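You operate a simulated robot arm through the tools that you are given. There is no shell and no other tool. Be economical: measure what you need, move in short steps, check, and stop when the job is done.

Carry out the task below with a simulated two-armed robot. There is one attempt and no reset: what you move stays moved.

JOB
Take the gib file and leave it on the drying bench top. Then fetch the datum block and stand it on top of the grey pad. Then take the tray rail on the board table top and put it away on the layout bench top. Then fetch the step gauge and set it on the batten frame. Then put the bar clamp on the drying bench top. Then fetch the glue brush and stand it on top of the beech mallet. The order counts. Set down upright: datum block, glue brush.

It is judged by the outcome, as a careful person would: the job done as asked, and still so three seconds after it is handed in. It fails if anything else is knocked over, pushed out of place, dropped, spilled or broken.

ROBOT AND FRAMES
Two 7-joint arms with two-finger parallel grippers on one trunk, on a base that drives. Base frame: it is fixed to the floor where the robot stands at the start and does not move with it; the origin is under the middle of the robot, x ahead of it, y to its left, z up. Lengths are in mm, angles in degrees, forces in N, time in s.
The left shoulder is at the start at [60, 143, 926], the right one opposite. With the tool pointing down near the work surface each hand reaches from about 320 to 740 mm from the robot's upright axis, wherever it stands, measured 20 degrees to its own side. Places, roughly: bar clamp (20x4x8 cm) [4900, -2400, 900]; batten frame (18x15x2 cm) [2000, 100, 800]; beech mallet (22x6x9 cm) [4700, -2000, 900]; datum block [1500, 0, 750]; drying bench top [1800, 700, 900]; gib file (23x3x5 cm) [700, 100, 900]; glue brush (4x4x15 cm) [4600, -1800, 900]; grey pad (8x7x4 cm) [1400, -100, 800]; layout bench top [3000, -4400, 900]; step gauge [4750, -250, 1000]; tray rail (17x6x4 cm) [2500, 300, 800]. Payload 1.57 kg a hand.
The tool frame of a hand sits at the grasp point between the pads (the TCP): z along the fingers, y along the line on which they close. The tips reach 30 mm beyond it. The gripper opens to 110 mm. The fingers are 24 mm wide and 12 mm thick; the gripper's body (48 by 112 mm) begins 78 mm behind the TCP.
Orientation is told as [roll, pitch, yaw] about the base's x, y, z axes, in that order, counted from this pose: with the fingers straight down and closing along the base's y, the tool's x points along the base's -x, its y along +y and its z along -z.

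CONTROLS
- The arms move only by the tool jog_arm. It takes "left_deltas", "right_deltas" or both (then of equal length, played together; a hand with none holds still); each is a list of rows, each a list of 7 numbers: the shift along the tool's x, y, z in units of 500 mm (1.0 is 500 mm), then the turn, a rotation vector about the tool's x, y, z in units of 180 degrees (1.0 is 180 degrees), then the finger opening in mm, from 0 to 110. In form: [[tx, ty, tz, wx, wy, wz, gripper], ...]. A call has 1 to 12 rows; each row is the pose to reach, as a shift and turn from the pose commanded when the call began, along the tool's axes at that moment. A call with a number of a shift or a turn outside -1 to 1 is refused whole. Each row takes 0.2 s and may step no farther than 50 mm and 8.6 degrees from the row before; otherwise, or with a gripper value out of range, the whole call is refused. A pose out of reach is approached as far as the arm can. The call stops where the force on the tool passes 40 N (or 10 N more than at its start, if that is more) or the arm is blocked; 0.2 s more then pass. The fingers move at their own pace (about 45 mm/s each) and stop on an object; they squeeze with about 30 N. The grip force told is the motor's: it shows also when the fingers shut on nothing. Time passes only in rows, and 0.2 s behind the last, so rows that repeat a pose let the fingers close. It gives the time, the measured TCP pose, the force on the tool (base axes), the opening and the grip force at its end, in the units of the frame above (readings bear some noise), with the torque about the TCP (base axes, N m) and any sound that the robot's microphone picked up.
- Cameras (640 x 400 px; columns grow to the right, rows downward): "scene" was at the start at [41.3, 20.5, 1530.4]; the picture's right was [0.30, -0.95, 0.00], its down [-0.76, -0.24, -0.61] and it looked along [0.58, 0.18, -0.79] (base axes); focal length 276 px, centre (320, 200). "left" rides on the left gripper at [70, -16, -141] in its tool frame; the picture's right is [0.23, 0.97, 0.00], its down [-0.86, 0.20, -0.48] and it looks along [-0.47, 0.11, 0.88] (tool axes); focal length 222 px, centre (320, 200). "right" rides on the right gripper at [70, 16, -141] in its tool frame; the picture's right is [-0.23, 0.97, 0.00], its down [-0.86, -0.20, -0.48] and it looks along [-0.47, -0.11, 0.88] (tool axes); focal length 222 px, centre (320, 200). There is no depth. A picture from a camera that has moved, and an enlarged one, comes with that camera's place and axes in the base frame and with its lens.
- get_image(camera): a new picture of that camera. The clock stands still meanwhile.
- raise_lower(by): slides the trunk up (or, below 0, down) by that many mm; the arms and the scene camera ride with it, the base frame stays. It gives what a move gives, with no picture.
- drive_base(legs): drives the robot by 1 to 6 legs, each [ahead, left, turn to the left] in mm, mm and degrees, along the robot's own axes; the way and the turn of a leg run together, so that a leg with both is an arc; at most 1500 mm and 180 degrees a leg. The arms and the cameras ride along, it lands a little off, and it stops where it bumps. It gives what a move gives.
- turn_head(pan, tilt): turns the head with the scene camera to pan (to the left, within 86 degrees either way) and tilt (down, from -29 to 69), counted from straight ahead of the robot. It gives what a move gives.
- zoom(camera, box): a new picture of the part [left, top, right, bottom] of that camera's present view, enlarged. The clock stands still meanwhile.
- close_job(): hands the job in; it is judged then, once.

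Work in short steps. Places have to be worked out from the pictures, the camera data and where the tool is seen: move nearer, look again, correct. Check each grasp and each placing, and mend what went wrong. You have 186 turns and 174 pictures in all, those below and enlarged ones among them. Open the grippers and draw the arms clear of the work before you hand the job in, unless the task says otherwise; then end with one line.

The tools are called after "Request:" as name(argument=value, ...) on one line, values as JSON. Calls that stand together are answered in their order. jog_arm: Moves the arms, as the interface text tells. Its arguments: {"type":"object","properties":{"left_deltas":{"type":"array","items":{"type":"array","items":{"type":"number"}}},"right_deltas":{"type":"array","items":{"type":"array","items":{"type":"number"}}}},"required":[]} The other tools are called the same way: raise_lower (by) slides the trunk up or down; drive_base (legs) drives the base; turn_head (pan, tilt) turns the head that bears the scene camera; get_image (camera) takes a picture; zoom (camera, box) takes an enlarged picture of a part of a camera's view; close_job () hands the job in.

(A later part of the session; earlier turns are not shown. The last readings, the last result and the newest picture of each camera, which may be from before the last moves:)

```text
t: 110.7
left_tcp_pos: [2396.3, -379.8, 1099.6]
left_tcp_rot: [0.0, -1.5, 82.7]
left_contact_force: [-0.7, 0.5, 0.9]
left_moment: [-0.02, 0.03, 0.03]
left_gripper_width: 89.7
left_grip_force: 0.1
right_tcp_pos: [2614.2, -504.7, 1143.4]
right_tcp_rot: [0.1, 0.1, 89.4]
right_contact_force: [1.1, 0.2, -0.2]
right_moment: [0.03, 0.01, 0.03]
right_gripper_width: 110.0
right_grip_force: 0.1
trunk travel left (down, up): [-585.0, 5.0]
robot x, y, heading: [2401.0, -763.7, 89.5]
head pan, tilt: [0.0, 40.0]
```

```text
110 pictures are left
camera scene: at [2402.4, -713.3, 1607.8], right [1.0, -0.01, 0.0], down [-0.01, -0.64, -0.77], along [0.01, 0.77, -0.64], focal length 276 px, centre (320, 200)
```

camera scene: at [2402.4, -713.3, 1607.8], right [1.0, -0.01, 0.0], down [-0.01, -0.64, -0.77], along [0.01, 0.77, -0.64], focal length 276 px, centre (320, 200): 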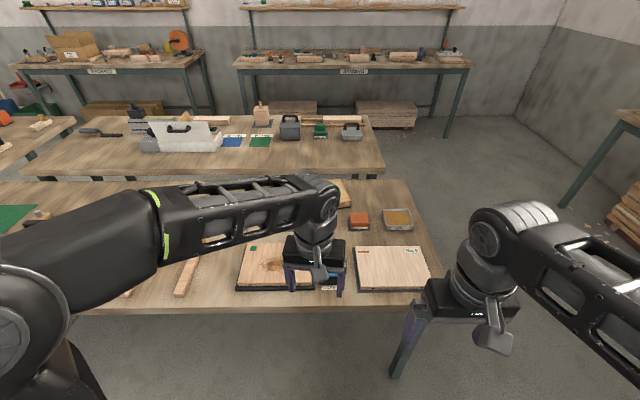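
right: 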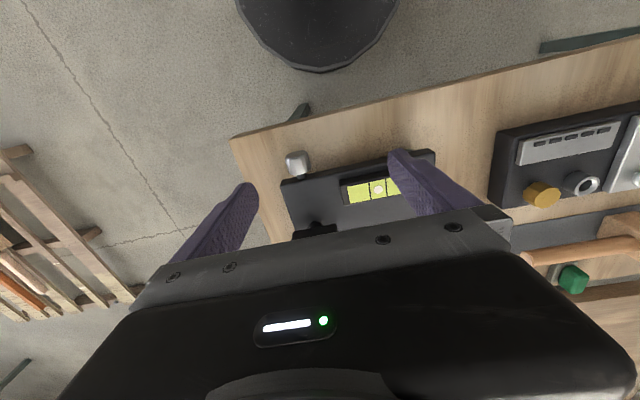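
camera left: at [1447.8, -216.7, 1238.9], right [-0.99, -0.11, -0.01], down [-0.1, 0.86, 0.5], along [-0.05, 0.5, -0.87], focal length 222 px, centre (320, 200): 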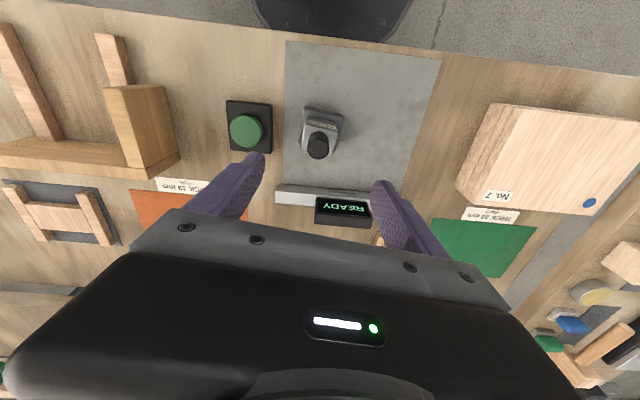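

The left arm blocks the view; I swing the left hand aside and look again.

Request:
jog_arm(left_deltas=[[0.05, 0.08, 0, 0, 0, -0.02, 90], [0.1, 0.16, 0, 0, 0, -0.038, 90], [0.12, 0.25, 0, 0, 0, -0.038, 90], [0.12, 0.33, 0, 0, 0, -0.038, 90]])

Request:
get_image(camera="scene")

Request:
zoom(camera="scene", box=[220, 160, 460, 310])

```text
t: 111.7
left_tcp_pos: [2223.4, -418.6, 1096.5]
left_tcp_rot: [-0.3, -1.5, 89.5]
left_contact_force: [-0.6, 0.4, 0.2]
left_moment: [-0.01, 0.02, 0.02]
left_gripper_width: 90.1
left_grip_force: 0.1
right_tcp_pos: [2613.1, -504.7, 1142.7]
right_tcp_rot: [-0.1, 0.0, 89.4]
right_contact_force: [-0.1, -0.7, 0.3]
right_moment: [0.03, -0.02, -0.02]
right_gripper_width: 110.2
right_grip_force: 0.1
trunk travel left (down, up): [-585.0, 5.0]
robot x, y, heading: [2401.2, -766.9, 89.6]
head pan, tilt: [0.0, 40.0]
```

```text
109 pictures are left
camera scene: at [2401.4, -713.3, 1607.8], right [1.0, -0.01, 0.0], down [-0.01, -0.64, -0.77], along [0.01, 0.77, -0.64], focal length 276 px, centre (320, 200)
```

scene: 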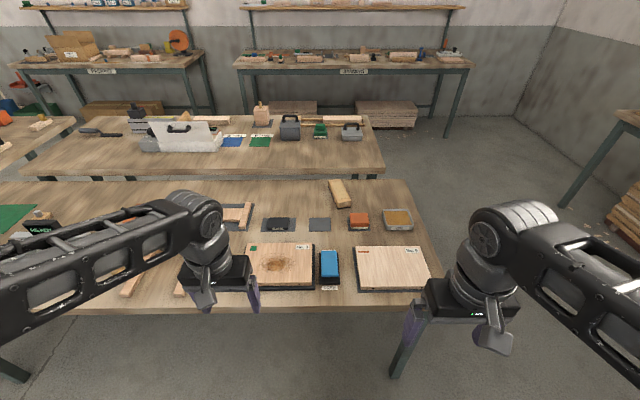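

```text
2.67 times, centred on (340, 235) of scene
camera zoom: at [2401.4, -713.3, 1607.8], right [1.0, -0.01, 0.0], down [-0.01, -0.64, -0.77], along [0.01, 0.77, -0.64], focal length 735 px, centre (267, 107)
```

zoom: 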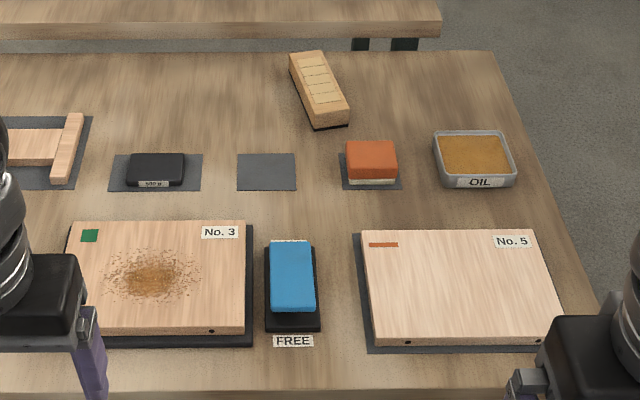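

The tray rail is at about [2500, 262], turned ≈14° off y. I will reach it from the table's end at x≈2790: drive round to [3130, 262] facing −x.

Request:
drive_base(legs=[[0, -800, 0], [1030, 0, 0], [0, 0, 90.3], [50, 0, 0]])

Request:
jog_arm(left_deltas=[[0, 0, 0, 0, 0, 0.045, 90], [-0.01, -0.04, 0, 0, 0, 0.09, 90], [-0.02, -0.08, 0, 0, 0, 0.135, 90], [-0.03, -0.12, 0, 0, 0, 0.18, 90], [-0.04, -0.16, 0, 0, 0, 0.225, 90], [-0.05, -0.2, 0, 0, 0, 0.27, 90], [-0.06, -0.24, 0, 0, 0, 0.315, 90], [-0.08, -0.28, 0, 0, 0, 0.36, 90], [-0.1, -0.3, 0, 0, 0, 0.405, 90], [-0.12, -0.3, 0, 0, 0, 0.42, 90]])

Request:
get_image(camera="scene")

Request:
get_image(camera="left")

```text
t: 125.3
left_tcp_pos: [2817.4, 67.2, 1095.1]
left_tcp_rot: [-0.3, -1.3, -179.8]
left_contact_force: [-0.3, -0.1, -0.1]
left_moment: [-0.03, -0.05, 0.04]
left_gripper_width: 89.9
left_grip_force: 0.1
right_tcp_pos: [2901.4, 458.2, 1142.6]
right_tcp_rot: [0.0, 0.1, 180.0]
right_contact_force: [0.1, 0.0, 0.4]
right_moment: [0.0, -0.06, 0.02]
right_gripper_width: 109.9
right_grip_force: 0.0
trunk travel left (down, up): [-585.0, 5.0]
robot x, y, heading: [3165.9, 247.9, 180.1]
head pan, tilt: [0.0, 40.0]
```

```text
t: 127.5
left_tcp_pos: [2760.6, 217.1, 1098.4]
left_tcp_rot: [1.3, -0.6, 104.4]
left_contact_force: [1.0, -0.6, 0.1]
left_moment: [-0.04, 0.02, 0.01]
left_gripper_width: 90.0
left_grip_force: 0.0
right_tcp_pos: [2901.7, 459.3, 1144.3]
right_tcp_rot: [0.1, 0.0, 180.0]
right_contact_force: [0.3, -0.4, -0.6]
right_moment: [0.0, 0.02, -0.01]
right_gripper_width: 110.1
right_grip_force: 0.0
trunk travel left (down, up): [-585.0, 5.0]
robot x, y, heading: [3164.9, 244.5, 179.9]
head pan, tilt: [0.0, 40.0]
```

```text
107 pictures are left
camera scene: at [3110.7, 245.5, 1607.8], right [0.0, 1.0, 0.0], down [0.64, 0.0, -0.77], along [-0.77, 0.0, -0.64], focal length 276 px, centre (320, 200)
```

scene: 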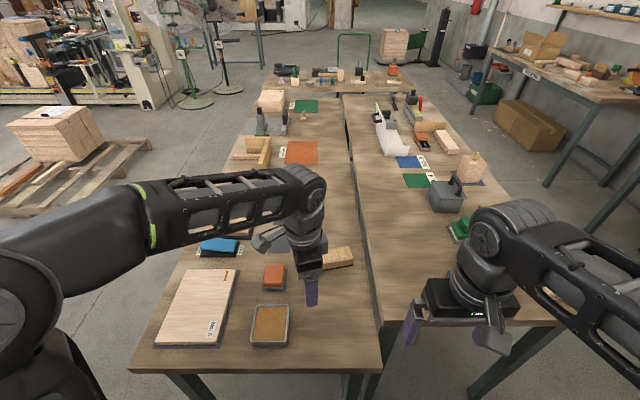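

```text
106 pictures are left
camera left: at [2797.2, 152.4, 1239.5], right [-0.89, -0.46, 0.02], down [-0.4, 0.78, 0.49], along [-0.24, 0.43, -0.87], focal length 222 px, centre (320, 200)
```

left: 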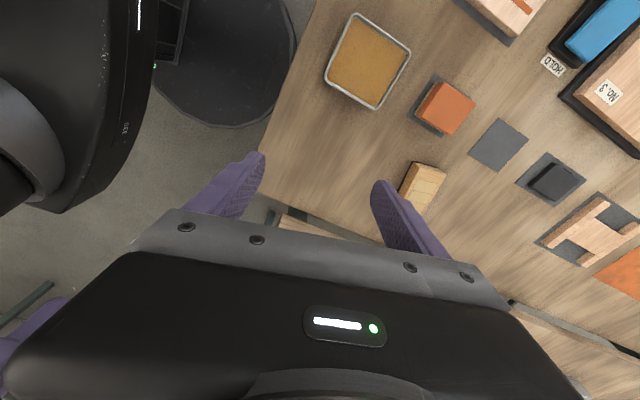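

Rail is ahead-left of the hand. I move the left hand lower and forward above it.

Request:
jog_arm(left_deltas=[[-0.03, 0.05, 0.06, 0, 0, 0, 90], [-0.06, 0.12, 0.11, 0, 0, 0, 90], [-0.09, 0.19, 0.15, 0, 0, 0, 90], [-0.12, 0.26, 0.18, 0, 0, 0, 90], [-0.145, 0.32, 0.2, 0, 0, 0, 90], [-0.164, 0.371, 0.22, 0, 0, 0, 90]])

Request:
get_image(camera="scene")

Request:
get_image(camera="left")

```text
t: 128.9
left_tcp_pos: [2554.6, 251.0, 994.9]
left_tcp_rot: [1.3, -0.5, 104.7]
left_contact_force: [0.5, 0.4, -0.1]
left_moment: [-0.01, 0.0, 0.0]
left_gripper_width: 90.1
left_grip_force: 0.1
right_tcp_pos: [2901.4, 457.5, 1143.7]
right_tcp_rot: [0.0, 0.0, 180.0]
right_contact_force: [-0.5, 0.5, 0.4]
right_moment: [0.03, 0.0, -0.01]
right_gripper_width: 110.1
right_grip_force: 0.0
trunk travel left (down, up): [-585.0, 5.0]
robot x, y, heading: [3165.1, 244.8, 180.1]
head pan, tilt: [0.0, 40.0]
```

```text
105 pictures are left
camera scene: at [3110.1, 245.7, 1607.8], right [0.0, 1.0, 0.0], down [0.64, 0.0, -0.77], along [-0.77, 0.0, -0.64], focal length 276 px, centre (320, 200)
```

scene: 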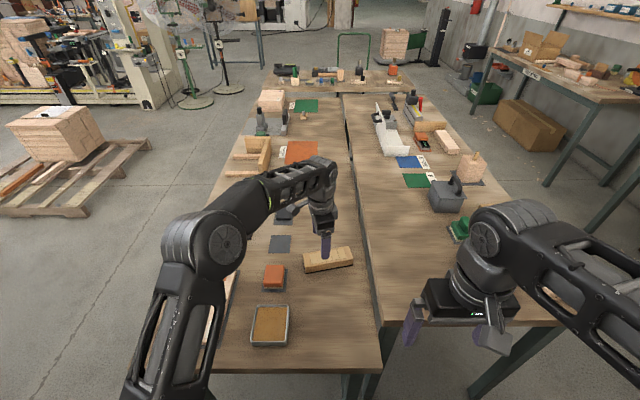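

```text
104 pictures are left
camera left: at [2592.7, 185.6, 1134.3], right [-0.88, -0.47, 0.02], down [-0.4, 0.78, 0.49], along [-0.24, 0.43, -0.87], focal length 222 px, centre (320, 200)
```

left: 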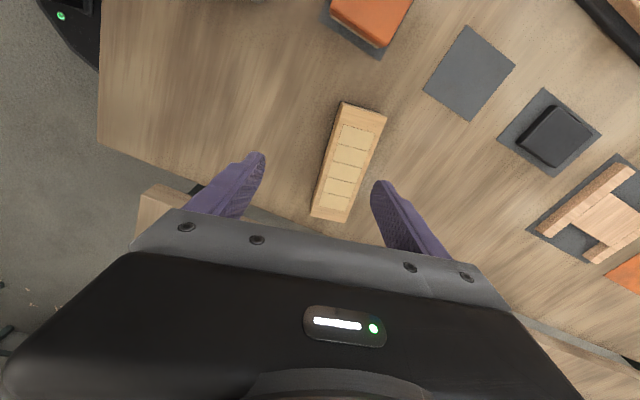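

Rail centre ≈ [2505, 266], the hand's yaw matches. I centre over it and lower partway.

Request:
jog_arm(left_deltas=[[-0.026, 0.044, 0.04, 0, 0, 0, 90], [-0.052, 0.088, 0.09, 0, 0, 0, 90], [-0.052, 0.088, 0.15, 0, 0, 0, 90]])

Request:
get_image(camera="left")

Request:
zoom(camera="scene", box=[270, 210, 390, 285])

```text
t: 129.7
left_tcp_pos: [2505.6, 263.0, 918.9]
left_tcp_rot: [1.3, -0.6, 104.6]
left_contact_force: [0.8, -0.3, 0.8]
left_moment: [-0.02, 0.01, -0.01]
left_gripper_width: 90.1
left_grip_force: 0.1
right_tcp_pos: [2902.3, 457.0, 1143.3]
right_tcp_rot: [0.0, -0.1, 180.0]
right_contact_force: [-0.5, 0.3, -0.7]
right_moment: [-0.01, 0.0, 0.0]
right_gripper_width: 110.1
right_grip_force: 0.1
trunk travel left (down, up): [-585.0, 5.0]
robot x, y, heading: [3167.5, 247.8, 180.1]
head pan, tilt: [0.0, 40.0]
```

```text
103 pictures are left
camera left: at [2542.2, 198.9, 1060.5], right [-0.88, -0.47, 0.02], down [-0.4, 0.78, 0.49], along [-0.24, 0.43, -0.87], focal length 222 px, centre (320, 200)
```

left: 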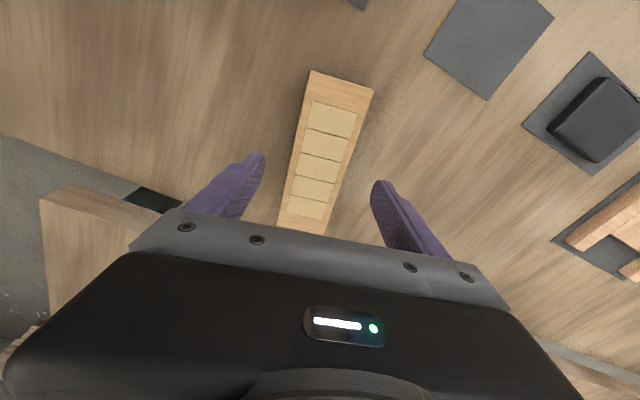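

```text
5.33 times, centred on (330, 248) of scene
camera zoom: at [3110.6, 245.3, 1607.8], right [0.0, 1.0, 0.0], down [0.64, 0.0, -0.77], along [-0.77, 0.0, -0.64], focal length 1469 px, centre (267, -53)
```

zoom: 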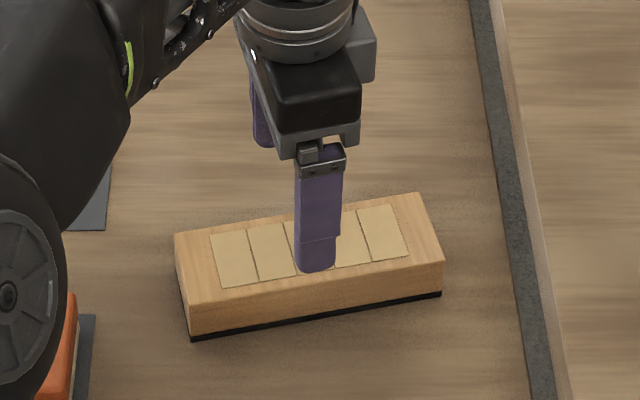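

Centred. I lower to TCP ≈ 856 and close.

Request:
jog_arm(left_deltas=[[0, 0, 0.03, 0, 0, 0, 90], [0, 0, 0.06, 0, 0, 0, 90], [0, 0, 0.09, 0, 0, 0, 90], [0, 0, 0.11, 0, 0, 0, 90], [0, 0, 0.124, 0, 0, 0, 90], [0, 0, 0.124, 0, 0, 0, 60], [0, 0, 0.124, 0, 0, 0, 40], [0, 0, 0.124, 0, 0, 0, 30], [0, 0, 0.124, 0, 0, 0, 30]])

Request:
get_image(camera="left")

```text
t: 131.7
left_tcp_pos: [2504.6, 264.0, 857.2]
left_tcp_rot: [1.4, -0.6, 104.7]
left_contact_force: [-4.8, -2.3, 1.2]
left_moment: [-0.14, 0.0, -0.14]
left_gripper_width: 60.3
left_grip_force: 29.8
right_tcp_pos: [2902.0, 458.1, 1143.6]
right_tcp_rot: [0.0, 0.0, 179.9]
right_contact_force: [-0.1, 0.9, 0.5]
right_moment: [0.0, -0.03, -0.01]
right_gripper_width: 110.2
right_grip_force: 0.1
trunk travel left (down, up): [-585.0, 5.0]
robot x, y, heading: [3167.3, 247.5, 179.9]
head pan, tilt: [0.0, 40.0]
```

```text
101 pictures are left
camera left: at [2541.0, 199.1, 998.4], right [-0.88, -0.47, 0.02], down [-0.4, 0.78, 0.49], along [-0.25, 0.43, -0.87], focal length 222 px, centre (320, 200)
```

left: 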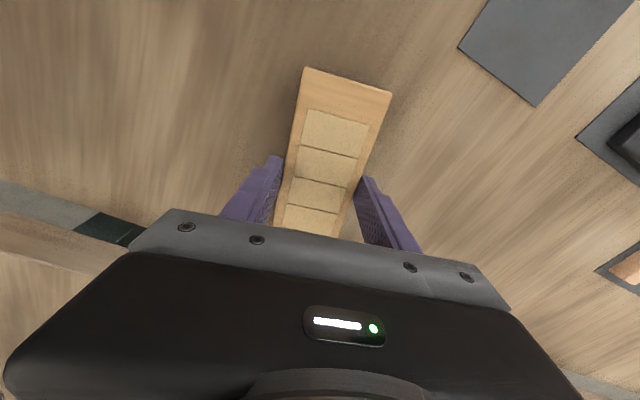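

Gripped at 60 mm. I lift and draw back.

Request:
jog_arm(left_deltas=[[0, 0, -0.04, 0, 0, 0, 30], [0, 0, -0.1, 0, 0, 0, 30], [0.01, -0.05, -0.18, 0, 0, 0, 30], [0.03, -0.12, -0.24, 0, 0, 0, 30], [0.05, -0.18, -0.31, 0, 0, 0, 30], [0.07, -0.25, -0.38, 0, 0, 0, 30], [0.09, -0.32, -0.44, 0, 0, 0, 30]])

Request:
get_image(camera="scene")

```text
refused: row 6 steps farther than a row can; nothing moved
```

```text
100 pictures are left
camera scene: at [3110.3, 245.3, 1607.8], right [0.0, 1.0, 0.0], down [0.64, 0.0, -0.77], along [-0.77, 0.0, -0.64], focal length 276 px, centre (320, 200)
```

scene: 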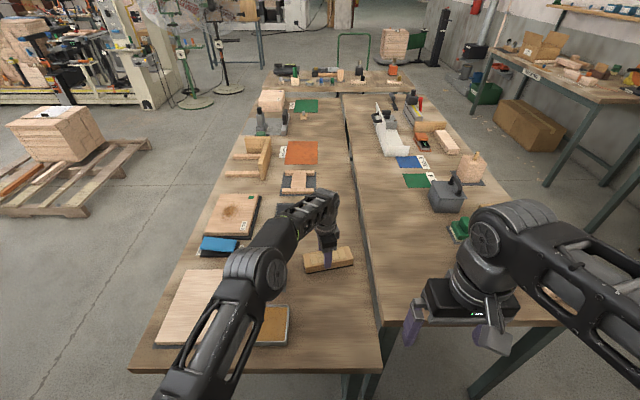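

Smaller steps.

Request:
jog_arm(left_deltas=[[0, 0, -0.04, 0, 0, 0, 30], [0, 0, -0.1, 0, 0, 0, 30], [0.01, -0.04, -0.17, 0, 0, 0, 30], [0.03, -0.1, -0.23, 0, 0, 0, 30], [0.05, -0.16, -0.29, 0, 0, 0, 30], [0.06, -0.22, -0.35, 0, 0, 0, 30], [0.08, -0.28, -0.41, 0, 0, 0, 30], [0.1, -0.34, -0.44, 0, 0, 0, 30]])

Request:
get_image(camera="scene")

```text
t: 133.5
left_tcp_pos: [2686.7, 258.2, 1073.6]
left_tcp_rot: [1.2, -0.7, 104.6]
left_contact_force: [0.8, 0.6, -10.8]
left_moment: [-0.12, -0.03, -0.03]
left_gripper_width: 59.8
left_grip_force: 30.4
right_tcp_pos: [2903.1, 457.9, 1143.1]
right_tcp_rot: [-0.1, 0.0, 180.1]
right_contact_force: [0.9, -0.4, 0.6]
right_moment: [-0.02, 0.05, -0.01]
right_gripper_width: 109.9
right_grip_force: 0.0
trunk travel left (down, up): [-585.0, 5.0]
robot x, y, heading: [3165.5, 246.4, 179.8]
head pan, tilt: [0.0, 40.0]
```

```text
99 pictures are left
camera scene: at [3111.3, 245.5, 1607.8], right [0.0, 1.0, 0.0], down [0.64, 0.0, -0.77], along [-0.77, 0.0, -0.64], focal length 276 px, centre (320, 200)
```

scene: 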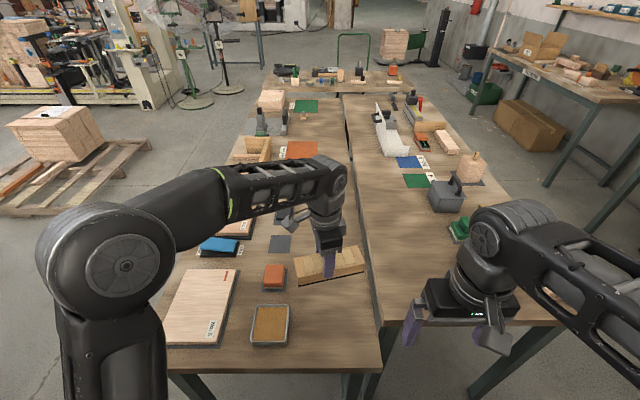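

Rail lifted (≈1.05 kg). I back away from the table, turn to face −y and look toward the layout bench.

Request:
drive_base(legs=[[-250, 0, 0], [0, 0, 90]])

Request:
turn_head(pan=0, tilt=15)

Request:
get_image(camera="scene")

```text
t: 139.1
left_tcp_pos: [3406.6, -233.0, 1072.2]
left_tcp_rot: [1.2, -0.6, -165.1]
left_contact_force: [1.3, -0.4, -10.6]
left_moment: [0.03, -0.11, 0.0]
left_gripper_width: 59.8
left_grip_force: 29.5
right_tcp_pos: [3206.4, -18.8, 1143.7]
right_tcp_rot: [0.1, 0.0, -89.6]
right_contact_force: [-0.7, -0.1, -0.1]
right_moment: [0.0, 0.01, -0.01]
right_gripper_width: 110.1
right_grip_force: 0.1
trunk travel left (down, up): [-585.0, 5.0]
robot x, y, heading: [3414.7, 249.3, -89.5]
head pan, tilt: [0.0, 40.0]
```

```text
t: 140.0
left_tcp_pos: [3406.0, -232.4, 1072.2]
left_tcp_rot: [1.3, -0.6, -164.9]
left_contact_force: [-0.2, 0.7, -11.0]
left_moment: [0.04, -0.13, -0.01]
left_gripper_width: 60.0
left_grip_force: 30.1
right_tcp_pos: [3205.2, -18.1, 1143.2]
right_tcp_rot: [0.0, 0.0, -89.6]
right_contact_force: [-0.3, -1.0, 0.5]
right_moment: [-0.03, -0.01, 0.04]
right_gripper_width: 109.8
right_grip_force: 0.1
trunk travel left (down, up): [-585.0, 5.0]
robot x, y, heading: [3416.6, 247.7, -89.4]
head pan, tilt: [0.0, 15.0]
```

```text
98 pictures are left
camera scene: at [3414.5, 181.1, 1647.2], right [-1.0, -0.01, 0.0], down [0.0, 0.26, -0.97], along [0.01, -0.97, -0.26], focal length 276 px, centre (320, 200)
```

scene: 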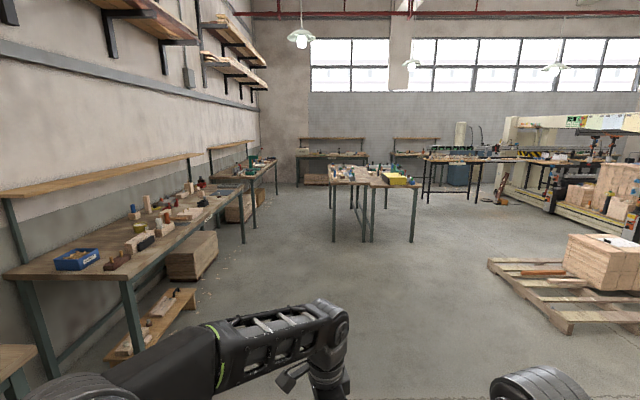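

The middle pair of tables ahead near [2400–3250, −3400…] should include the layout bench. I drive down the aisle at x≈3750 and look closer.

Request:
drive_base(legs=[[0, 330, 0], [1500, 0, 0], [1300, 0, 0]])

Request:
turn_head(pan=-20, tilt=20)

Request:
get_image(camera="scene")

```text
t: 155.4
left_tcp_pos: [3738.0, -3037.4, 1072.0]
left_tcp_rot: [1.2, -0.6, -165.2]
left_contact_force: [-0.1, -0.2, -11.7]
left_moment: [0.05, -0.15, 0.01]
left_gripper_width: 59.6
left_grip_force: 29.6
right_tcp_pos: [3538.1, -2822.9, 1144.1]
right_tcp_rot: [0.0, 0.0, -89.8]
right_contact_force: [-0.2, -0.1, 0.2]
right_moment: [0.02, 0.0, -0.04]
right_gripper_width: 110.1
right_grip_force: 0.1
trunk travel left (down, up): [-585.0, 5.0]
robot x, y, heading: [3749.9, -2558.6, -90.2]
head pan, tilt: [0.0, 15.0]
```

```text
t: 156.2
left_tcp_pos: [3738.3, -3037.3, 1070.4]
left_tcp_rot: [1.3, -0.7, -165.3]
left_contact_force: [-0.5, 0.3, -10.1]
left_moment: [0.05, -0.1, 0.0]
left_gripper_width: 59.8
left_grip_force: 30.5
right_tcp_pos: [3538.5, -2821.8, 1143.3]
right_tcp_rot: [0.0, 0.0, -89.8]
right_contact_force: [-1.0, 0.0, 0.6]
right_moment: [0.02, 0.0, 0.01]
right_gripper_width: 109.9
right_grip_force: 0.0
trunk travel left (down, up): [-585.0, 5.0]
robot x, y, heading: [3748.6, -2557.7, -90.0]
head pan, tilt: [-20.0, 20.0]
```

```text
97 pictures are left
camera scene: at [3716.3, -2617.6, 1639.2], right [-0.94, 0.34, 0.0], down [0.12, 0.32, -0.94], along [-0.32, -0.88, -0.34], focal length 276 px, centre (320, 200)
```

scene: 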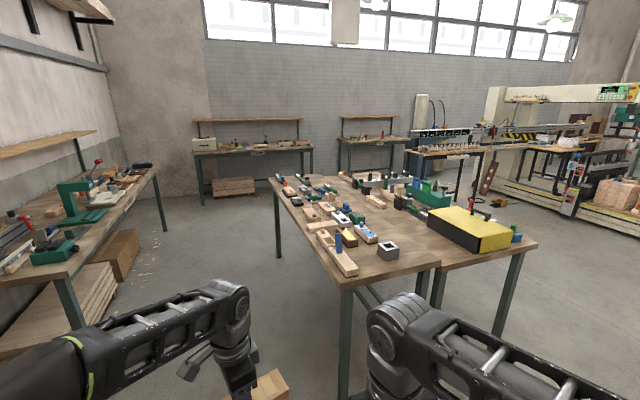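

Request:
zoom(camera="scene", box=[250, 160, 550, 347])

Request:
zoom(camera="scene", box=[180, 110, 420, 260])

```text
2.13 times, centred on (400, 254) of scene
camera zoom: at [3716.3, -2617.6, 1639.2], right [-0.94, 0.34, 0.0], down [0.12, 0.32, -0.94], along [-0.32, -0.88, -0.34], focal length 588 px, centre (149, 86)
```

zoom: 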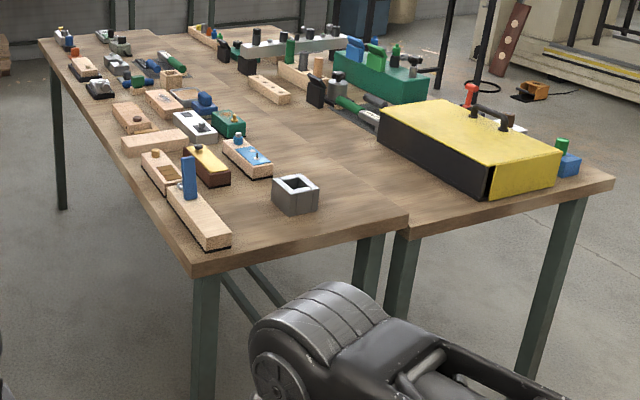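

```text
2.67 times, centred on (300, 185) of scene
camera zoom: at [3716.3, -2617.6, 1639.2], right [-0.94, 0.34, 0.0], down [0.12, 0.32, -0.94], along [-0.32, -0.88, -0.34], focal length 735 px, centre (373, 240)
```

zoom: 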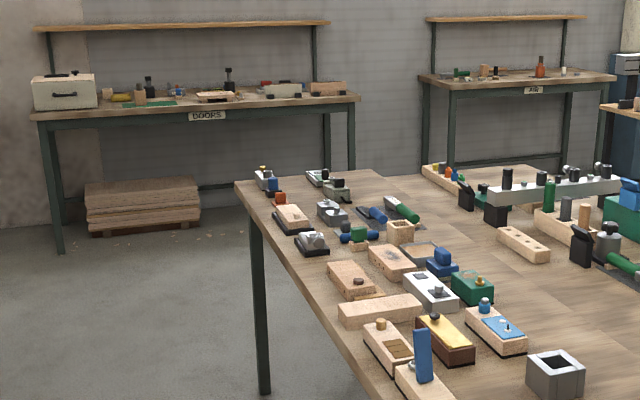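

This matches the layout bench (x 2725–3270, y −3540…−5400). There's a bare spot near [2820, −3720]; I slide over in front of its near end and turn the rail lengthwise.

Request:
drive_base(legs=[[0, -880, 0], [380, 0, 0]])

Request:
jog_arm(left_deltas=[[0, 0, 0, 0, 0, -0.045, 30], [0, 0, 0, 0, 0, -0.09, 30], [0, 0, 0, 0, 0, -0.135, 30], [0, 0, 0, 0, 0, -0.18, 30], [0, 0, 0, 0, 0, -0.225, 30], [0, 0, 0, 0, 0, -0.27, 30], [0, 0, 0, 0, 0, -0.315, 30], [0, 0, 0, 0, 0, -0.36, 30], [0, 0, 0, 0, 0, -0.405, 30], [0, 0, 0, 0, 0, -0.42, 30]])

Request:
turn_head(pan=0, tilt=40)

Request:
get_image(camera="scene")

```text
t: 162.9
left_tcp_pos: [2856.5, -3418.2, 1071.5]
left_tcp_rot: [1.2, -0.6, -165.0]
left_contact_force: [-0.6, 0.1, -11.6]
left_moment: [0.03, -0.11, -0.03]
left_gripper_width: 59.8
left_grip_force: 30.1
right_tcp_pos: [2655.9, -3203.7, 1142.9]
right_tcp_rot: [0.0, 0.0, -89.7]
right_contact_force: [0.7, 0.8, -0.2]
right_moment: [0.03, 0.01, 0.01]
right_gripper_width: 109.6
right_grip_force: 0.1
trunk travel left (down, up): [-585.0, 5.0]
robot x, y, heading: [2865.3, -2937.0, -89.5]
head pan, tilt: [-20.0, 20.0]
```

```text
t: 165.1
left_tcp_pos: [2857.4, -3417.5, 1071.7]
left_tcp_rot: [-0.2, -1.3, -89.3]
left_contact_force: [0.2, 0.0, -10.0]
left_moment: [0.17, 0.02, 0.04]
left_gripper_width: 59.7
left_grip_force: 29.8
right_tcp_pos: [2656.0, -3203.9, 1141.8]
right_tcp_rot: [0.0, 0.0, -89.7]
right_contact_force: [0.0, -0.2, 0.3]
right_moment: [-0.03, -0.01, 0.0]
right_gripper_width: 109.8
right_grip_force: 0.1
trunk travel left (down, up): [-585.0, 5.0]
robot x, y, heading: [2864.8, -2937.2, -89.9]
head pan, tilt: [-20.0, 20.0]
```

```text
t: 165.9
left_tcp_pos: [2857.3, -3416.7, 1072.8]
left_tcp_rot: [-0.1, -1.4, -89.5]
left_contact_force: [-0.1, 0.2, -10.1]
left_moment: [0.17, 0.01, 0.03]
left_gripper_width: 59.7
left_grip_force: 29.9
right_tcp_pos: [2656.8, -3204.1, 1144.7]
right_tcp_rot: [0.0, 0.0, -89.7]
right_contact_force: [-0.8, 0.2, 0.5]
right_moment: [-0.02, 0.01, 0.01]
right_gripper_width: 109.9
right_grip_force: 0.2
trunk travel left (down, up): [-585.0, 5.0]
robot x, y, heading: [2863.4, -2939.8, -90.0]
head pan, tilt: [0.0, 40.0]
```

```text
94 pictures are left
camera scene: at [2865.7, -2996.1, 1607.8], right [-1.0, 0.0, 0.0], down [0.0, 0.64, -0.77], along [0.0, -0.77, -0.64], focal length 276 px, centre (320, 200)
```

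scene: 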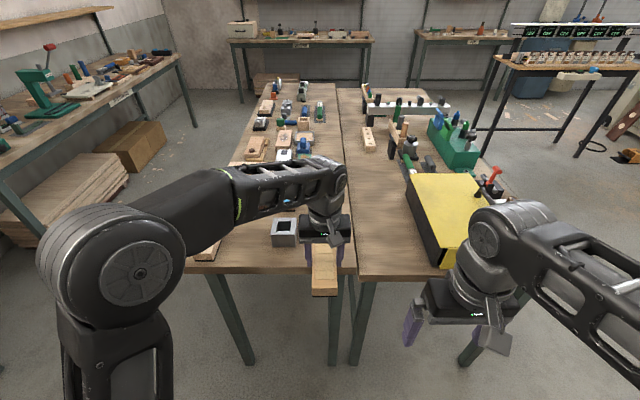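

The strip x 2755–2950 right of the grey box is free. I drive 200 mm ahead and lower the rail over [2850, −3680].

Request:
drive_base(legs=[[200, 0, 0]])

Request:
jog_arm(left_deltas=[[-0.04, 0.005, 0.06, 0, 0, 0, 30], [-0.08, 0.01, 0.12, 0, 0, 0, 30], [-0.12, 0.01, 0.18, 0, 0, 0, 30], [-0.13, 0.01, 0.24, 0, 0, 0, 30]])

Request:
get_image(camera="scene")

Request:
get_image(camera="left")

```text
t: 167.5
left_tcp_pos: [2858.2, -3619.1, 1072.3]
left_tcp_rot: [-0.2, -1.3, -89.5]
left_contact_force: [-0.1, -1.2, -10.7]
left_moment: [0.21, 0.0, 0.01]
left_gripper_width: 59.9
left_grip_force: 29.9
right_tcp_pos: [2656.4, -3405.9, 1142.2]
right_tcp_rot: [0.0, 0.0, -89.7]
right_contact_force: [0.0, 0.3, 0.2]
right_moment: [0.0, 0.02, 0.0]
right_gripper_width: 110.0
right_grip_force: 0.0
trunk travel left (down, up): [-585.0, 5.0]
robot x, y, heading: [2865.5, -3140.1, -90.0]
head pan, tilt: [0.0, 40.0]
```

```text
t: 168.5
left_tcp_pos: [2862.8, -3686.4, 956.5]
left_tcp_rot: [-0.5, -1.7, -89.5]
left_contact_force: [3.6, 5.2, 16.6]
left_moment: [-0.53, -0.3, 0.09]
left_gripper_width: 60.0
left_grip_force: 30.0
right_tcp_pos: [2658.0, -3402.6, 1146.0]
right_tcp_rot: [0.1, -0.2, -89.7]
right_contact_force: [0.3, -0.3, -0.6]
right_moment: [-0.02, -0.02, 0.0]
right_gripper_width: 109.9
right_grip_force: 0.1
trunk travel left (down, up): [-585.0, 5.0]
robot x, y, heading: [2866.5, -3139.5, -89.9]
head pan, tilt: [0.0, 40.0]
```

```text
93 pictures are left
camera scene: at [2867.2, -3193.9, 1608.6], right [-1.0, 0.0, 0.0], down [0.0, 0.64, -0.77], along [0.0, -0.77, -0.64], focal length 276 px, centre (320, 200)
```

scene: 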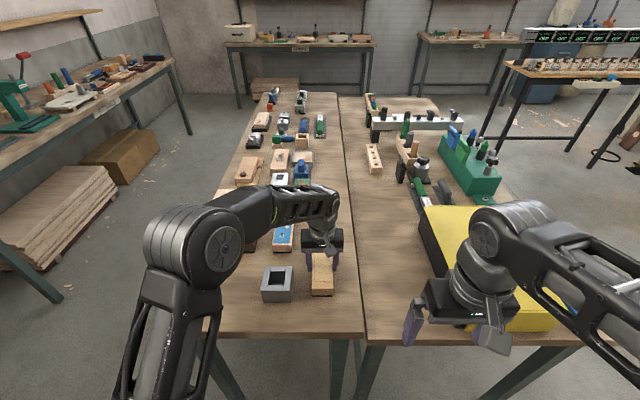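

```text
92 pictures are left
camera left: at [2847.2, -3613.5, 1096.8], right [0.97, 0.24, -0.01], down [0.21, -0.84, 0.5], along [0.11, -0.49, -0.86], focal length 222 px, centre (320, 200)
```

left: 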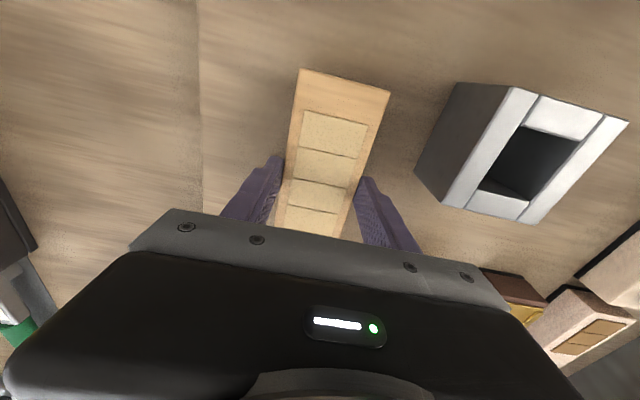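

It's touching down (bench ≈ 918) in a clear place. I relieve the pressure, open and rise.

Request:
jog_arm(left_deltas=[[0, 0, -0.004, 0, 0, 0, 30], [0, 0, -0.004, 0, 0, 0, 65], [0, 0, -0.005, 0, 0, 0, 85], [0, 0, -0.005, 0, 0, 0, 90], [0, 0, -0.06, 0, 0, 0, 90], [0, 0, -0.14, 0, 0, 0, 90], [0.06, 0, -0.2, 0, 0, 0, 90], [0.13, 0, -0.25, 0, 0, 0, 90], [0.22, 0, -0.27, 0, 0, 0, 90]])

Request:
get_image(camera="scene")

```text
t: 170.5
left_tcp_pos: [2862.0, -3572.1, 1086.2]
left_tcp_rot: [-0.3, -1.5, -89.6]
left_contact_force: [0.8, -0.1, 0.4]
left_moment: [-0.03, -0.03, -0.01]
left_gripper_width: 90.2
left_grip_force: 0.1
right_tcp_pos: [2657.3, -3403.9, 1144.4]
right_tcp_rot: [0.0, -0.1, -89.7]
right_contact_force: [0.4, 0.1, -0.4]
right_moment: [0.0, 0.02, 0.0]
right_gripper_width: 109.8
right_grip_force: 0.0
trunk travel left (down, up): [-585.0, 5.0]
robot x, y, heading: [2868.2, -3141.2, -89.9]
head pan, tilt: [0.0, 40.0]
```

```text
91 pictures are left
camera scene: at [2867.0, -3195.3, 1607.9], right [-1.0, 0.0, 0.0], down [0.0, 0.64, -0.77], along [0.0, -0.77, -0.64], focal length 276 px, centre (320, 200)
```

scene: 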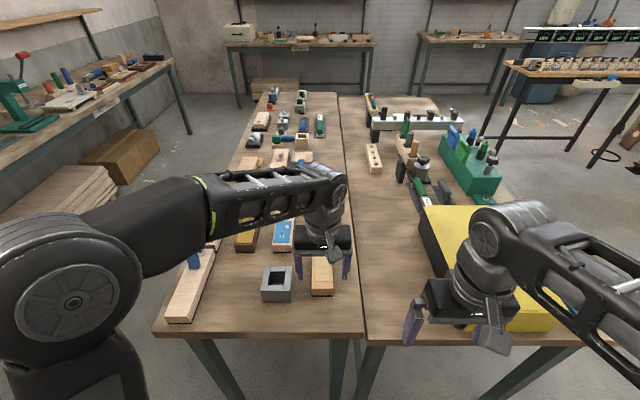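

The rail rests safely on the layout bench. Now to the step gauge near [4750, −250]: I back out, turn to face +x and drive along the aisle.

Request:
drive_base(legs=[[-600, 0, 0], [0, 700, 0], [0, 0, 90], [0, 1450, 0], [0, 850, 0]])

Request:
turn_head(pan=0, tilt=25)

Request:
get_image(camera="scene")

```text
t: 192.1
left_tcp_pos: [3960.1, -245.3, 1084.1]
left_tcp_rot: [-0.3, -1.4, 0.8]
left_contact_force: [0.1, 0.1, 0.4]
left_moment: [0.0, -0.03, -0.01]
left_gripper_width: 90.1
left_grip_force: 0.0
right_tcp_pos: [3791.6, -450.1, 1144.3]
right_tcp_rot: [0.1, -0.1, 0.6]
right_contact_force: [-0.4, -0.7, -0.1]
right_moment: [0.01, 0.0, 0.01]
right_gripper_width: 109.9
right_grip_force: 0.0
trunk travel left (down, up): [-585.0, 5.0]
robot x, y, heading: [3527.7, -244.3, 0.5]
head pan, tilt: [0.0, 40.0]
```

```text
t: 192.8
left_tcp_pos: [3960.6, -245.5, 1084.4]
left_tcp_rot: [-0.3, -1.5, 0.7]
left_contact_force: [0.3, 1.1, 0.0]
left_moment: [0.01, 0.01, -0.02]
left_gripper_width: 90.2
left_grip_force: 0.1
right_tcp_pos: [3792.7, -450.4, 1142.9]
right_tcp_rot: [0.0, -0.1, 0.5]
right_contact_force: [0.1, 0.4, 0.1]
right_moment: [-0.02, 0.01, 0.0]
right_gripper_width: 110.1
right_grip_force: 0.0
trunk travel left (down, up): [-585.0, 5.0]
robot x, y, heading: [3528.6, -250.5, 0.4]
head pan, tilt: [0.0, 25.0]
```

```text
90 pictures are left
camera scene: at [3588.6, -244.8, 1631.1], right [0.01, -1.0, 0.0], down [-0.42, 0.0, -0.91], along [0.91, 0.01, -0.42], focal length 276 px, centre (320, 200)
```

scene: 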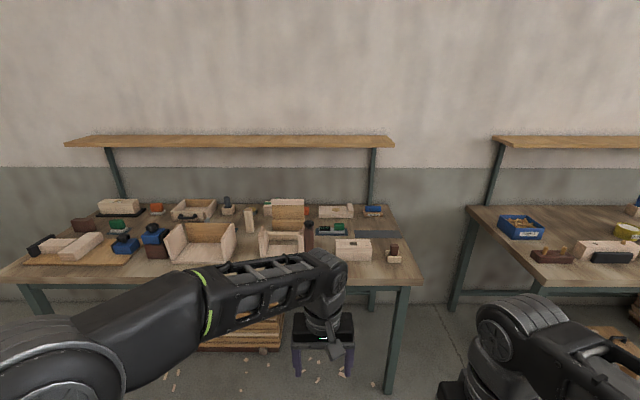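

Request:
zoom(camera="scene", box=[220, 180, 420, 305])

Request:
zoom(camera="scene", box=[20, 180, 240, 305])

```text
3.20 times, centred on (320, 242) of scene
camera zoom: at [3588.6, -244.8, 1631.1], right [0.01, -1.0, 0.0], down [-0.42, 0.0, -0.91], along [0.91, 0.01, -0.42], focal length 882 px, centre (320, 64)
```

zoom: 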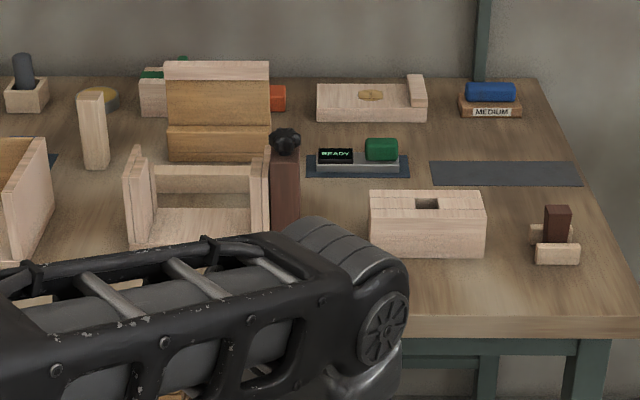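

```text
2.91 times, centred on (130, 242) of scene
camera zoom: at [3588.6, -244.8, 1631.1], right [0.01, -1.0, 0.0], down [-0.42, 0.0, -0.91], along [0.91, 0.01, -0.42], focal length 801 px, centre (873, 76)
```

zoom: 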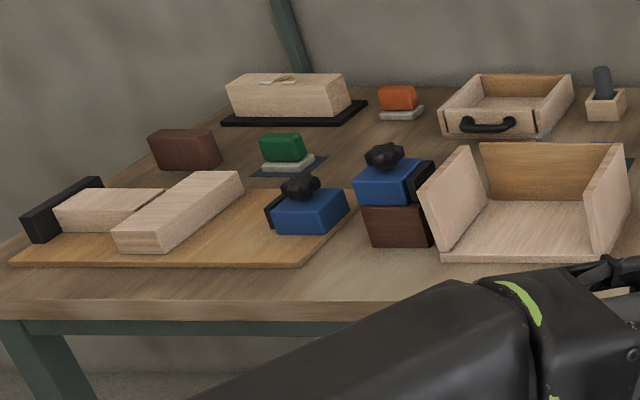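

The "READY" strip with a green slider at about [4750, −288] is a candidate; I drive closer to inspect, with the left arm swung aside.

Request:
jog_arm(left_deltas=[[0.06, 0.07, -0.02, 0, 0, 0, 90], [0.12, 0.14, -0.04, 0, 0, 0, 90], [0.16, 0.22, -0.06, 0, 0, 0, 90], [0.18, 0.3, -0.08, 0, 0, 0, 90], [0.18, 0.38, -0.08, 0, 0, 0, 90]])

Request:
drive_base(legs=[[380, 0, 0]])

Request:
turn_head(pan=0, tilt=40)

Request:
get_image(camera="scene")

Request:
zoom(camera="scene", box=[230, 130, 430, 255])

```text
t: 194.0
left_tcp_pos: [3866.9, -55.7, 1122.1]
left_tcp_rot: [-0.3, -1.3, 0.6]
left_contact_force: [-0.8, 0.2, 0.0]
left_moment: [0.01, -0.02, 0.0]
left_gripper_width: 90.0
left_grip_force: 0.0
right_tcp_pos: [3792.2, -449.2, 1144.1]
right_tcp_rot: [0.0, -0.1, 0.6]
right_contact_force: [0.6, 0.2, 0.6]
right_moment: [-0.04, -0.01, -0.03]
right_gripper_width: 109.9
right_grip_force: 0.0
trunk travel left (down, up): [-585.0, 5.0]
robot x, y, heading: [3525.6, -244.7, 0.5]
head pan, tilt: [0.0, 25.0]
```

```text
t: 196.4
left_tcp_pos: [4245.3, -49.4, 1121.4]
left_tcp_rot: [-0.2, -1.2, 1.0]
left_contact_force: [0.4, 0.3, 0.0]
left_moment: [-0.01, 0.01, 0.0]
left_gripper_width: 90.1
left_grip_force: 0.1
right_tcp_pos: [4172.7, -445.1, 1143.0]
right_tcp_rot: [0.0, 0.1, 0.8]
right_contact_force: [0.0, 0.8, 0.5]
right_moment: [0.01, 0.01, -0.02]
right_gripper_width: 109.9
right_grip_force: 0.1
trunk travel left (down, up): [-585.0, 5.0]
robot x, y, heading: [3904.6, -239.2, 0.6]
head pan, tilt: [0.0, 25.0]
```

```text
t: 197.2
left_tcp_pos: [4244.5, -50.0, 1121.8]
left_tcp_rot: [-0.2, -1.3, 1.0]
left_contact_force: [0.1, 0.9, 0.7]
left_moment: [0.0, 0.01, -0.01]
left_gripper_width: 89.8
left_grip_force: 0.0
right_tcp_pos: [4171.7, -444.9, 1142.6]
right_tcp_rot: [0.1, -0.2, 0.8]
right_contact_force: [0.0, 0.7, 0.0]
right_moment: [-0.01, -0.01, -0.03]
right_gripper_width: 109.8
right_grip_force: 0.0
trunk travel left (down, up): [-585.0, 5.0]
robot x, y, heading: [3905.3, -239.7, 0.7]
head pan, tilt: [0.0, 40.0]
```

```text
87 pictures are left
camera scene: at [3960.2, -240.1, 1607.9], right [0.01, -1.0, 0.0], down [-0.64, -0.01, -0.77], along [0.77, 0.01, -0.64], focal length 276 px, centre (320, 200)
```

scene: 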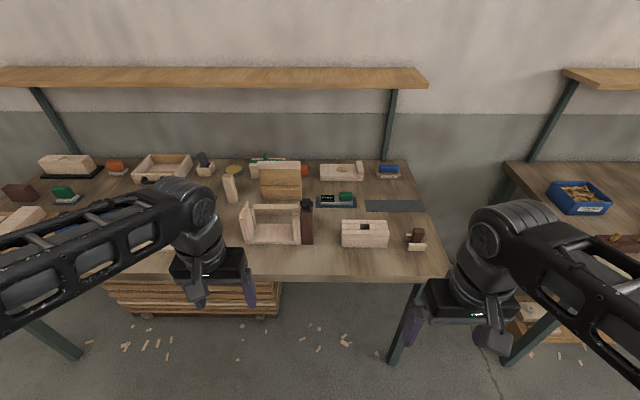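

```text
3.20 times, centred on (330, 192) of scene
camera zoom: at [3960.2, -240.1, 1607.9], right [0.01, -1.0, 0.0], down [-0.64, -0.01, -0.77], along [0.77, 0.01, -0.64], focal length 882 px, centre (288, 224)
```

zoom: 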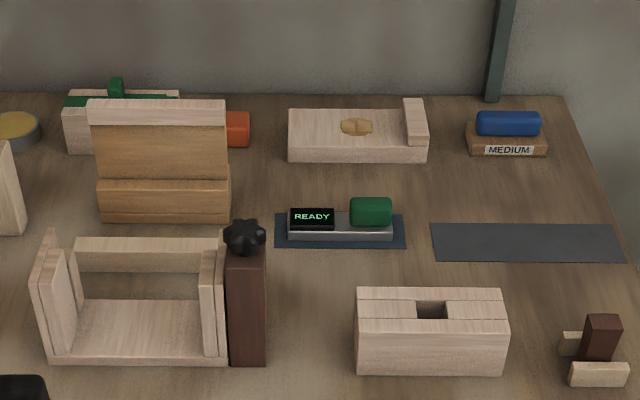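

The gauge lies along y on a mat, so I use the right hand turned +90° (closing along x). I drive 230 mm nearer and bring the right hand over.

Request:
drive_base(legs=[[230, 0, -0.7]])

Request:
jog_arm(right_deltas=[[-0.04, 0, 0, 0, 0, -0.043, 90], [-0.08, 0.02, 0.01, 0, 0, -0.087, 90], [-0.12, 0.04, 0.02, 0, 0, -0.13, 90], [-0.16, 0.07, 0.03, 0, 0, -0.174, 90], [-0.2, 0.1, 0.04, 0, 0, -0.217, 90], [-0.25, 0.13, 0.05, 0, 0, -0.26, 90], [-0.3, 0.16, 0.06, 0, 0, -0.304, 90], [-0.35, 0.19, 0.07, 0, 0, -0.348, 90], [-0.4, 0.22, 0.08, 0, 0, -0.39, 90], [-0.45, 0.25, 0.09, 0, 0, -0.434, 90], [-0.5, 0.27, 0.1, 0, 0, -0.478, 90], [-0.54, 0.27, 0.1, 0, 0, -0.5, 90]])

Request:
get_image(camera="right")

Request:
get_image(camera="scene")

```text
t: 198.9
left_tcp_pos: [4477.7, -52.1, 1122.8]
left_tcp_rot: [-0.2, -1.3, 0.4]
left_contact_force: [0.0, -0.3, -0.2]
left_moment: [0.02, 0.0, 0.01]
left_gripper_width: 89.8
left_grip_force: 0.0
right_tcp_pos: [4398.7, -446.7, 1143.6]
right_tcp_rot: [0.0, 0.0, 0.1]
right_contact_force: [0.9, 0.0, -0.1]
right_moment: [0.0, 0.03, 0.02]
right_gripper_width: 110.3
right_grip_force: 0.1
trunk travel left (down, up): [-585.0, 5.0]
robot x, y, heading: [4131.6, -238.2, 0.1]
head pan, tilt: [0.0, 40.0]
```

```text
t: 201.5
left_tcp_pos: [4476.5, -51.8, 1122.7]
left_tcp_rot: [-0.2, -1.4, 0.3]
left_contact_force: [0.1, -0.5, -0.6]
left_moment: [0.0, 0.05, -0.01]
left_gripper_width: 90.0
left_grip_force: 0.1
right_tcp_pos: [4669.7, -310.6, 1093.8]
right_tcp_rot: [-0.1, 0.1, 90.3]
right_contact_force: [-0.3, -0.3, -0.1]
right_moment: [0.0, 0.03, 0.02]
right_gripper_width: 89.9
right_grip_force: 0.1
trunk travel left (down, up): [-585.0, 5.0]
robot x, y, heading: [4134.1, -238.1, -0.1]
head pan, tilt: [0.0, 40.0]
```

```text
85 pictures are left
camera right: at [4652.9, -381.3, 1235.9], right [-0.97, 0.22, 0.0], down [0.2, 0.86, 0.48], along [0.11, 0.47, -0.88], focal length 222 px, centre (320, 200)
```

right: 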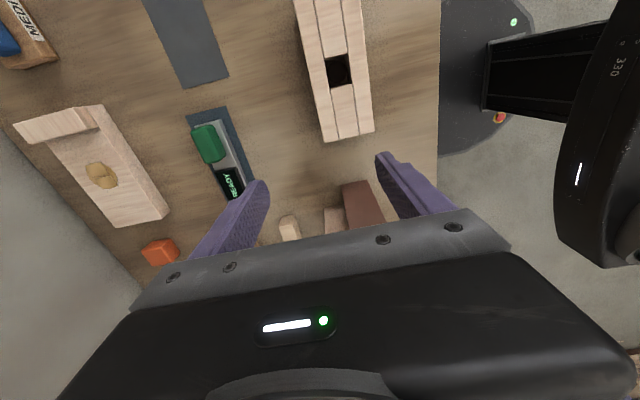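

```text
84 pictures are left
camera scene: at [4190.1, -239.0, 1607.8], right [0.0, -1.0, 0.0], down [-0.64, 0.0, -0.77], along [0.77, 0.0, -0.64], focal length 276 px, centre (320, 200)
```

scene: 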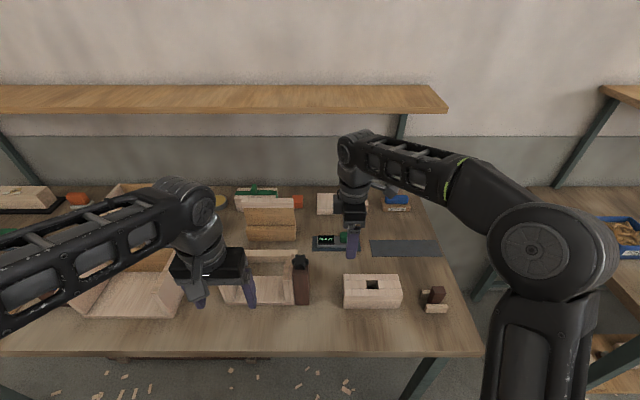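

I check other candidates nearby more closely before choosing (e.g. the stepped-looking wooden piece).

Request:
zoom(camera="scene", box=[205, 170, 345, 257])

Request:
zoom(camera="right", box=[140, 80, 300, 220])

```text
4.57 times, centred on (275, 214) of scene
camera zoom: at [4190.1, -239.0, 1607.8], right [0.0, -1.0, 0.0], down [-0.64, 0.0, -0.77], along [0.77, 0.0, -0.64], focal length 1259 px, centre (526, 138)
```

zoom: 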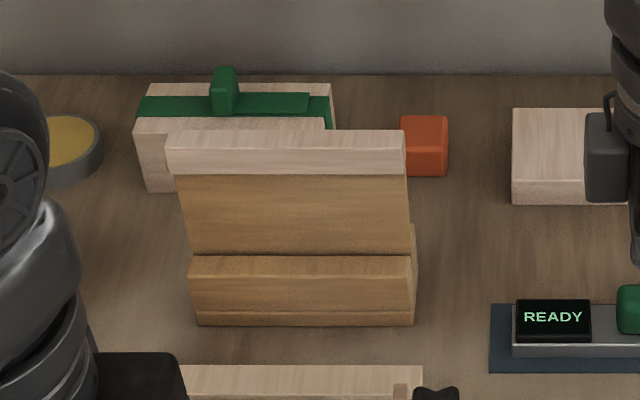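

```text
2.86 times, centred on (220, 150) of right
camera zoom: at [4652.9, -381.3, 1235.9], right [-0.97, 0.22, 0.0], down [0.2, 0.86, 0.48], along [0.11, 0.47, -0.88], focal length 635 px, centre (606, 343)
```

zoom: 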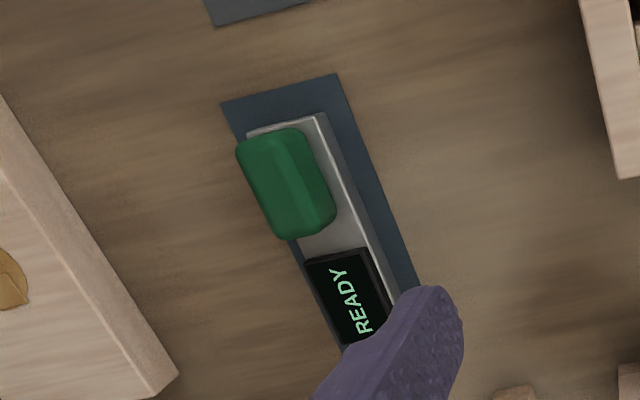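

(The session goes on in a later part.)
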